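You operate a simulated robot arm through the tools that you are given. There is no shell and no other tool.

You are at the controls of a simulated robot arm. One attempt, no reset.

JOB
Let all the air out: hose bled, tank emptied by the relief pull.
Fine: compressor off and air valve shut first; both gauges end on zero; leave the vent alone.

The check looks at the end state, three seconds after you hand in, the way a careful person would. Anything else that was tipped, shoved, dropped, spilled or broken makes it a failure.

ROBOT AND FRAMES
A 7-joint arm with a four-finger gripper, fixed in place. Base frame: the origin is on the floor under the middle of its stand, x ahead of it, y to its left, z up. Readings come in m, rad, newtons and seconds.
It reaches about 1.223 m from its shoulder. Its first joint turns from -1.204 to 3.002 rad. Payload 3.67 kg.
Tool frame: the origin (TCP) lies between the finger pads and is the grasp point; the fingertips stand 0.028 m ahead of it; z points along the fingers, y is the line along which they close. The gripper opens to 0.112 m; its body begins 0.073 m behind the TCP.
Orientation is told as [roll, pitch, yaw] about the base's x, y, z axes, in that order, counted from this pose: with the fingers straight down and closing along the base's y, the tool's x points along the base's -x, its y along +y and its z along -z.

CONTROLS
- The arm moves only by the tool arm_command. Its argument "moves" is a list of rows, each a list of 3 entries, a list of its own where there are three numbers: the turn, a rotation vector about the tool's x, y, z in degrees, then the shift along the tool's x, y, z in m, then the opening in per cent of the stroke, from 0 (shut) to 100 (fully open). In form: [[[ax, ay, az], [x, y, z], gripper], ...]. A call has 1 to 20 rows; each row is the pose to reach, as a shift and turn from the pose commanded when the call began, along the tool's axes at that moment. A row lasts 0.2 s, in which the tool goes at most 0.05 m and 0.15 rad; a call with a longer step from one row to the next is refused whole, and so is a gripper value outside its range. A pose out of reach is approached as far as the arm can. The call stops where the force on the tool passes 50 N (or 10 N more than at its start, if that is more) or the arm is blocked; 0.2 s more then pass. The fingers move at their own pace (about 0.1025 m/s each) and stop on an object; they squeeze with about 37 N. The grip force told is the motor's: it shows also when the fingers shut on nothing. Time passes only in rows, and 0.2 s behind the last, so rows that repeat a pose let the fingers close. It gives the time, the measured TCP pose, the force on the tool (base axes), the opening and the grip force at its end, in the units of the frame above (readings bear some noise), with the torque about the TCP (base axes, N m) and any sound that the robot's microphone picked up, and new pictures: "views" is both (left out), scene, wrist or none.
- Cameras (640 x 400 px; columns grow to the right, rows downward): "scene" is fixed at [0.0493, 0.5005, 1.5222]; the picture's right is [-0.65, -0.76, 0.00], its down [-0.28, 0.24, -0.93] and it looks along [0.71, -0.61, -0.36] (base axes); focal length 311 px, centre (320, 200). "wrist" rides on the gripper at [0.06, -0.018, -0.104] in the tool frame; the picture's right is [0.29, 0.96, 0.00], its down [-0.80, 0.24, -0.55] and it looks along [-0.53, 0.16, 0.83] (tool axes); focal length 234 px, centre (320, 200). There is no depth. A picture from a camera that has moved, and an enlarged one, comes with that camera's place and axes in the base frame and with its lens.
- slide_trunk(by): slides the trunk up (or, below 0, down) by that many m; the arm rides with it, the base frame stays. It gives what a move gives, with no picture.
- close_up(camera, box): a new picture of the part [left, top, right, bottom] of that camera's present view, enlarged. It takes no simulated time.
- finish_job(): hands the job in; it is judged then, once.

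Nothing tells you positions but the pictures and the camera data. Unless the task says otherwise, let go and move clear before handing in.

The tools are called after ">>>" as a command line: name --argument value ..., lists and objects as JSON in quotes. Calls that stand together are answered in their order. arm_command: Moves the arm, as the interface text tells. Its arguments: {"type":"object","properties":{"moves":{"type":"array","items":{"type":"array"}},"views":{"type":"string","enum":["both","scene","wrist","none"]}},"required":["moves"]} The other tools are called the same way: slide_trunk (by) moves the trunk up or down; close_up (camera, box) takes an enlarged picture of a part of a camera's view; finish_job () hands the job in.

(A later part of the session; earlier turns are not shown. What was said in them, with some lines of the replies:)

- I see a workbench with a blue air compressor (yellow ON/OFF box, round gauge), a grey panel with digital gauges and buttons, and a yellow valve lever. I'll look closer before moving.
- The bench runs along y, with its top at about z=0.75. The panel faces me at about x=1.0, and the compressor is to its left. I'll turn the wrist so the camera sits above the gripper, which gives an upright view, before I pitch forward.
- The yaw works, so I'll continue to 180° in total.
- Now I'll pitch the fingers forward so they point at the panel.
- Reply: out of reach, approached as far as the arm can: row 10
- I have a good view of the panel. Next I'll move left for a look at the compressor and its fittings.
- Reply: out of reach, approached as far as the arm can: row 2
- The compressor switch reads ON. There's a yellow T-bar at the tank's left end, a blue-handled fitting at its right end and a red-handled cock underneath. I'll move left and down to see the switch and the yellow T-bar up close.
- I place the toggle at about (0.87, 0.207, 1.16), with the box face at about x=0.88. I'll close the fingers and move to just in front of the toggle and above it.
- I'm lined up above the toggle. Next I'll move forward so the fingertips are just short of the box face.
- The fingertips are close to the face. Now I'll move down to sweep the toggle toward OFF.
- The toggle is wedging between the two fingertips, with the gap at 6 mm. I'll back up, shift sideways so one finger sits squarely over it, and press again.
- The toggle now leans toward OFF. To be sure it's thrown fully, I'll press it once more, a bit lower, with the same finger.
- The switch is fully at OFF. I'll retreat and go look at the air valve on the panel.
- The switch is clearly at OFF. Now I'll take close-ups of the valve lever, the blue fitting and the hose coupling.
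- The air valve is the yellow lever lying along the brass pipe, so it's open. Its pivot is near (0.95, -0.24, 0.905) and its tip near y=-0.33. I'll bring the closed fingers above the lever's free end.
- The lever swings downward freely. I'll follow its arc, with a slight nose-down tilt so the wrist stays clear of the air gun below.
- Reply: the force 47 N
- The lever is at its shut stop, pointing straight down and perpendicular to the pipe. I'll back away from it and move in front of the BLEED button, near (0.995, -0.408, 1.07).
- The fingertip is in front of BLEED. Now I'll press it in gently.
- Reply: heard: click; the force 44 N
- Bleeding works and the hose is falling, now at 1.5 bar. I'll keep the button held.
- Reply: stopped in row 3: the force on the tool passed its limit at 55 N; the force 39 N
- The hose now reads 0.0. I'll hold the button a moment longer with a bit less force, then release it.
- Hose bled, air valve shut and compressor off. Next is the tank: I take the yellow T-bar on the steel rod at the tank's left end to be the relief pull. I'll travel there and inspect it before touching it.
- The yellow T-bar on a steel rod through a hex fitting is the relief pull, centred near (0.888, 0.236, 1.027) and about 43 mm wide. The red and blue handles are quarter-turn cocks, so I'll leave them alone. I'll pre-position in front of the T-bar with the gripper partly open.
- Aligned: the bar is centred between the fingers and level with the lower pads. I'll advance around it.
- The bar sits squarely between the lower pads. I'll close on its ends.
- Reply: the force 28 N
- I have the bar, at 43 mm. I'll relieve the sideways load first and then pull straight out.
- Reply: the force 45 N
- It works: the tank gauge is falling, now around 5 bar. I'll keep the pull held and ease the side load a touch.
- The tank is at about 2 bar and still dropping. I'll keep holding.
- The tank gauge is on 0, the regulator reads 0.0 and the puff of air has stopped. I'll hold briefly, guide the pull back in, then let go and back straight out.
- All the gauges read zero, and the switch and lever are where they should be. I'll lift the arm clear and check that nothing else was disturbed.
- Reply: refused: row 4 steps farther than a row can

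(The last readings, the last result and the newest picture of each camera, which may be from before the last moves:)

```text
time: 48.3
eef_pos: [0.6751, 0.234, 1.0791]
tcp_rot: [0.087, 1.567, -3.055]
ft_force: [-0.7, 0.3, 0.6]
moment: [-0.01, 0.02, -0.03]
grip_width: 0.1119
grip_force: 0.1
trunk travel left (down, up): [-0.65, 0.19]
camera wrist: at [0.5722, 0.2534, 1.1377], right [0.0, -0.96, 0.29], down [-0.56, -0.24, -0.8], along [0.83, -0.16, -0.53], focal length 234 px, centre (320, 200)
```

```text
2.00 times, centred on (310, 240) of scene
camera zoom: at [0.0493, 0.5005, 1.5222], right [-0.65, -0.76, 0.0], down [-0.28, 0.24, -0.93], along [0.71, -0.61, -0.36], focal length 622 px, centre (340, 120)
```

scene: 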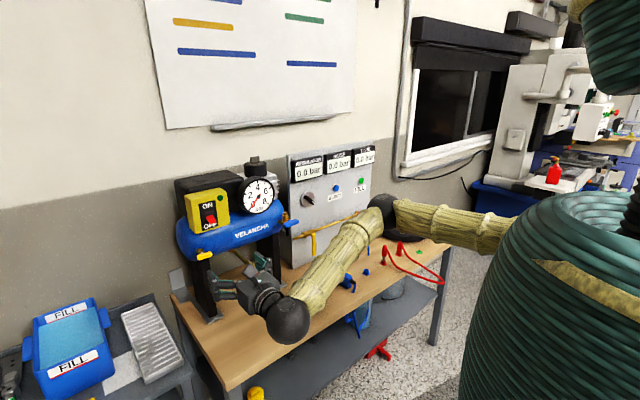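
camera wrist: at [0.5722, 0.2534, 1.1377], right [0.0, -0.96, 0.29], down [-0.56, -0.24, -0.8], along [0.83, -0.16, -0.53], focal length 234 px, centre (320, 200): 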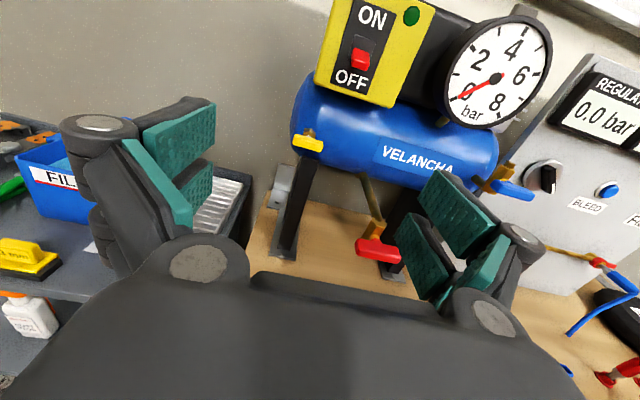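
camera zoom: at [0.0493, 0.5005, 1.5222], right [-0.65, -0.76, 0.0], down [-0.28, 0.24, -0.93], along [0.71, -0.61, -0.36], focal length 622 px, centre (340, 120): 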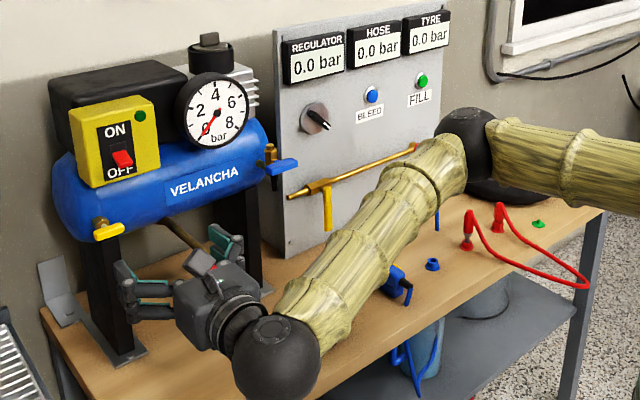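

The tank needle sits on the zero tick. One step in that last move was too long, so I'll redo it with smaller steps to lift clear.

>>> arm_command --moves '[[[0, 0, 0], [0.04, 0, -0.01], 100], [[0, 0, 0], [0.08, 0, -0.02], 100], [[0, 0, 0], [0.12, 0.01, -0.02], 100], [[0, 0, 0], [0.155, 0.035, -0.02], 100], [[0, 0, 0], [0.19, 0.06, -0.02], 100], [[0, 0, 0], [0.22, 0.095, -0.02], 100], [[0, 0, 0], [0.24, 0.135, -0.02], 100], [[0, 0, 0], [0.25, 0.18, -0.02], 100]]' --views "both"

>>> close_up --camera "scene" --box '[160, 140, 460, 340]'

```text
time: 50.1
eef_pos: [0.6564, 0.0502, 1.331]
tcp_rot: [-0.643, 1.568, 2.501]
ft_force: [-0.3, -1.1, 0.7]
moment: [-0.02, 0.03, 0.06]
grip_width: 0.1117
grip_force: 0.2
trunk travel left (down, up): [-0.65, 0.19]
camera wrist: at [0.5532, 0.0694, 1.3896], right [0.0, -0.96, 0.29], down [-0.56, -0.24, -0.8], along [0.83, -0.16, -0.53], focal length 234 px, centre (320, 200)
```

scene: 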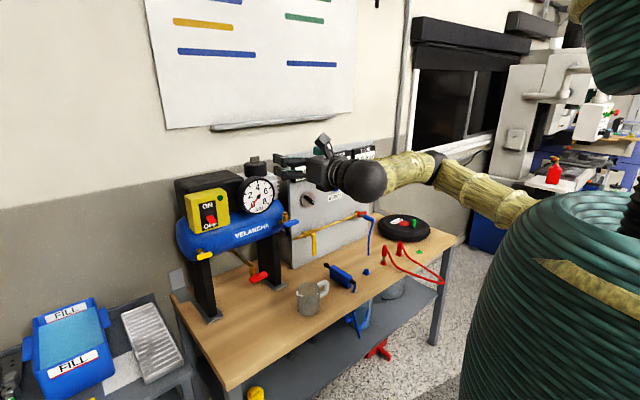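
wrist: 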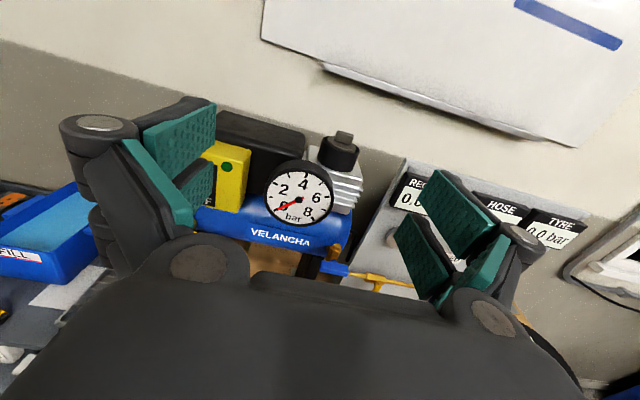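

```text
2.00 times, centred on (310, 240) of scene
camera zoom: at [0.0493, 0.5005, 1.5222], right [-0.65, -0.76, 0.0], down [-0.28, 0.24, -0.93], along [0.71, -0.61, -0.36], focal length 622 px, centre (340, 120)
```

zoom: 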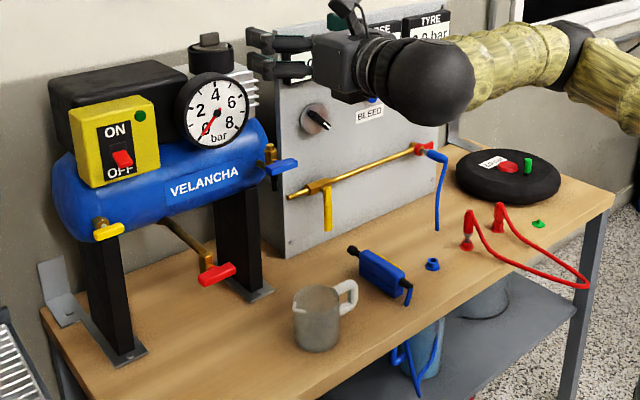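

I've checked that the switch is at OFF, the air valve lever is crosswise (shut), and the tank, regulator and hose all read 0. The blue and red cocks haven't been touched, and the mug, air gun and tyre are where they were. The arm is clear, so I'm handing in.

>>> finish_job

```text
The job is handed in.
```

The air is all out: the hose gauge reads 0.0 bar and the tank needle sits on the zero tick. I've handed the job in; no verdict came back with it.

- **Before bleeding:** I switched the compressor to OFF and turned the yellow air valve lever to its shut stop.
- **Hose:** I held BLEED until the hose gauge fell from 3.0 to 0.0 bar.
- **Tank:** I pulled the yellow T-bar at the tank's left end and held it until the needle dropped from about 6.3 bar to zero. I then pushed it back in and let go. The regulator also reads 0.0.
- **Vent:** Nothing is labelled "vent" or "relief pull". I took the T-bar as the pull because it's a bar on a sliding rod. I left the blue and red cocks and the cap on top of the compressor alone.

The last pictures show the mug, air gun, tyre and hoses where they started. The gripper is open and the arm is clear of the bench.
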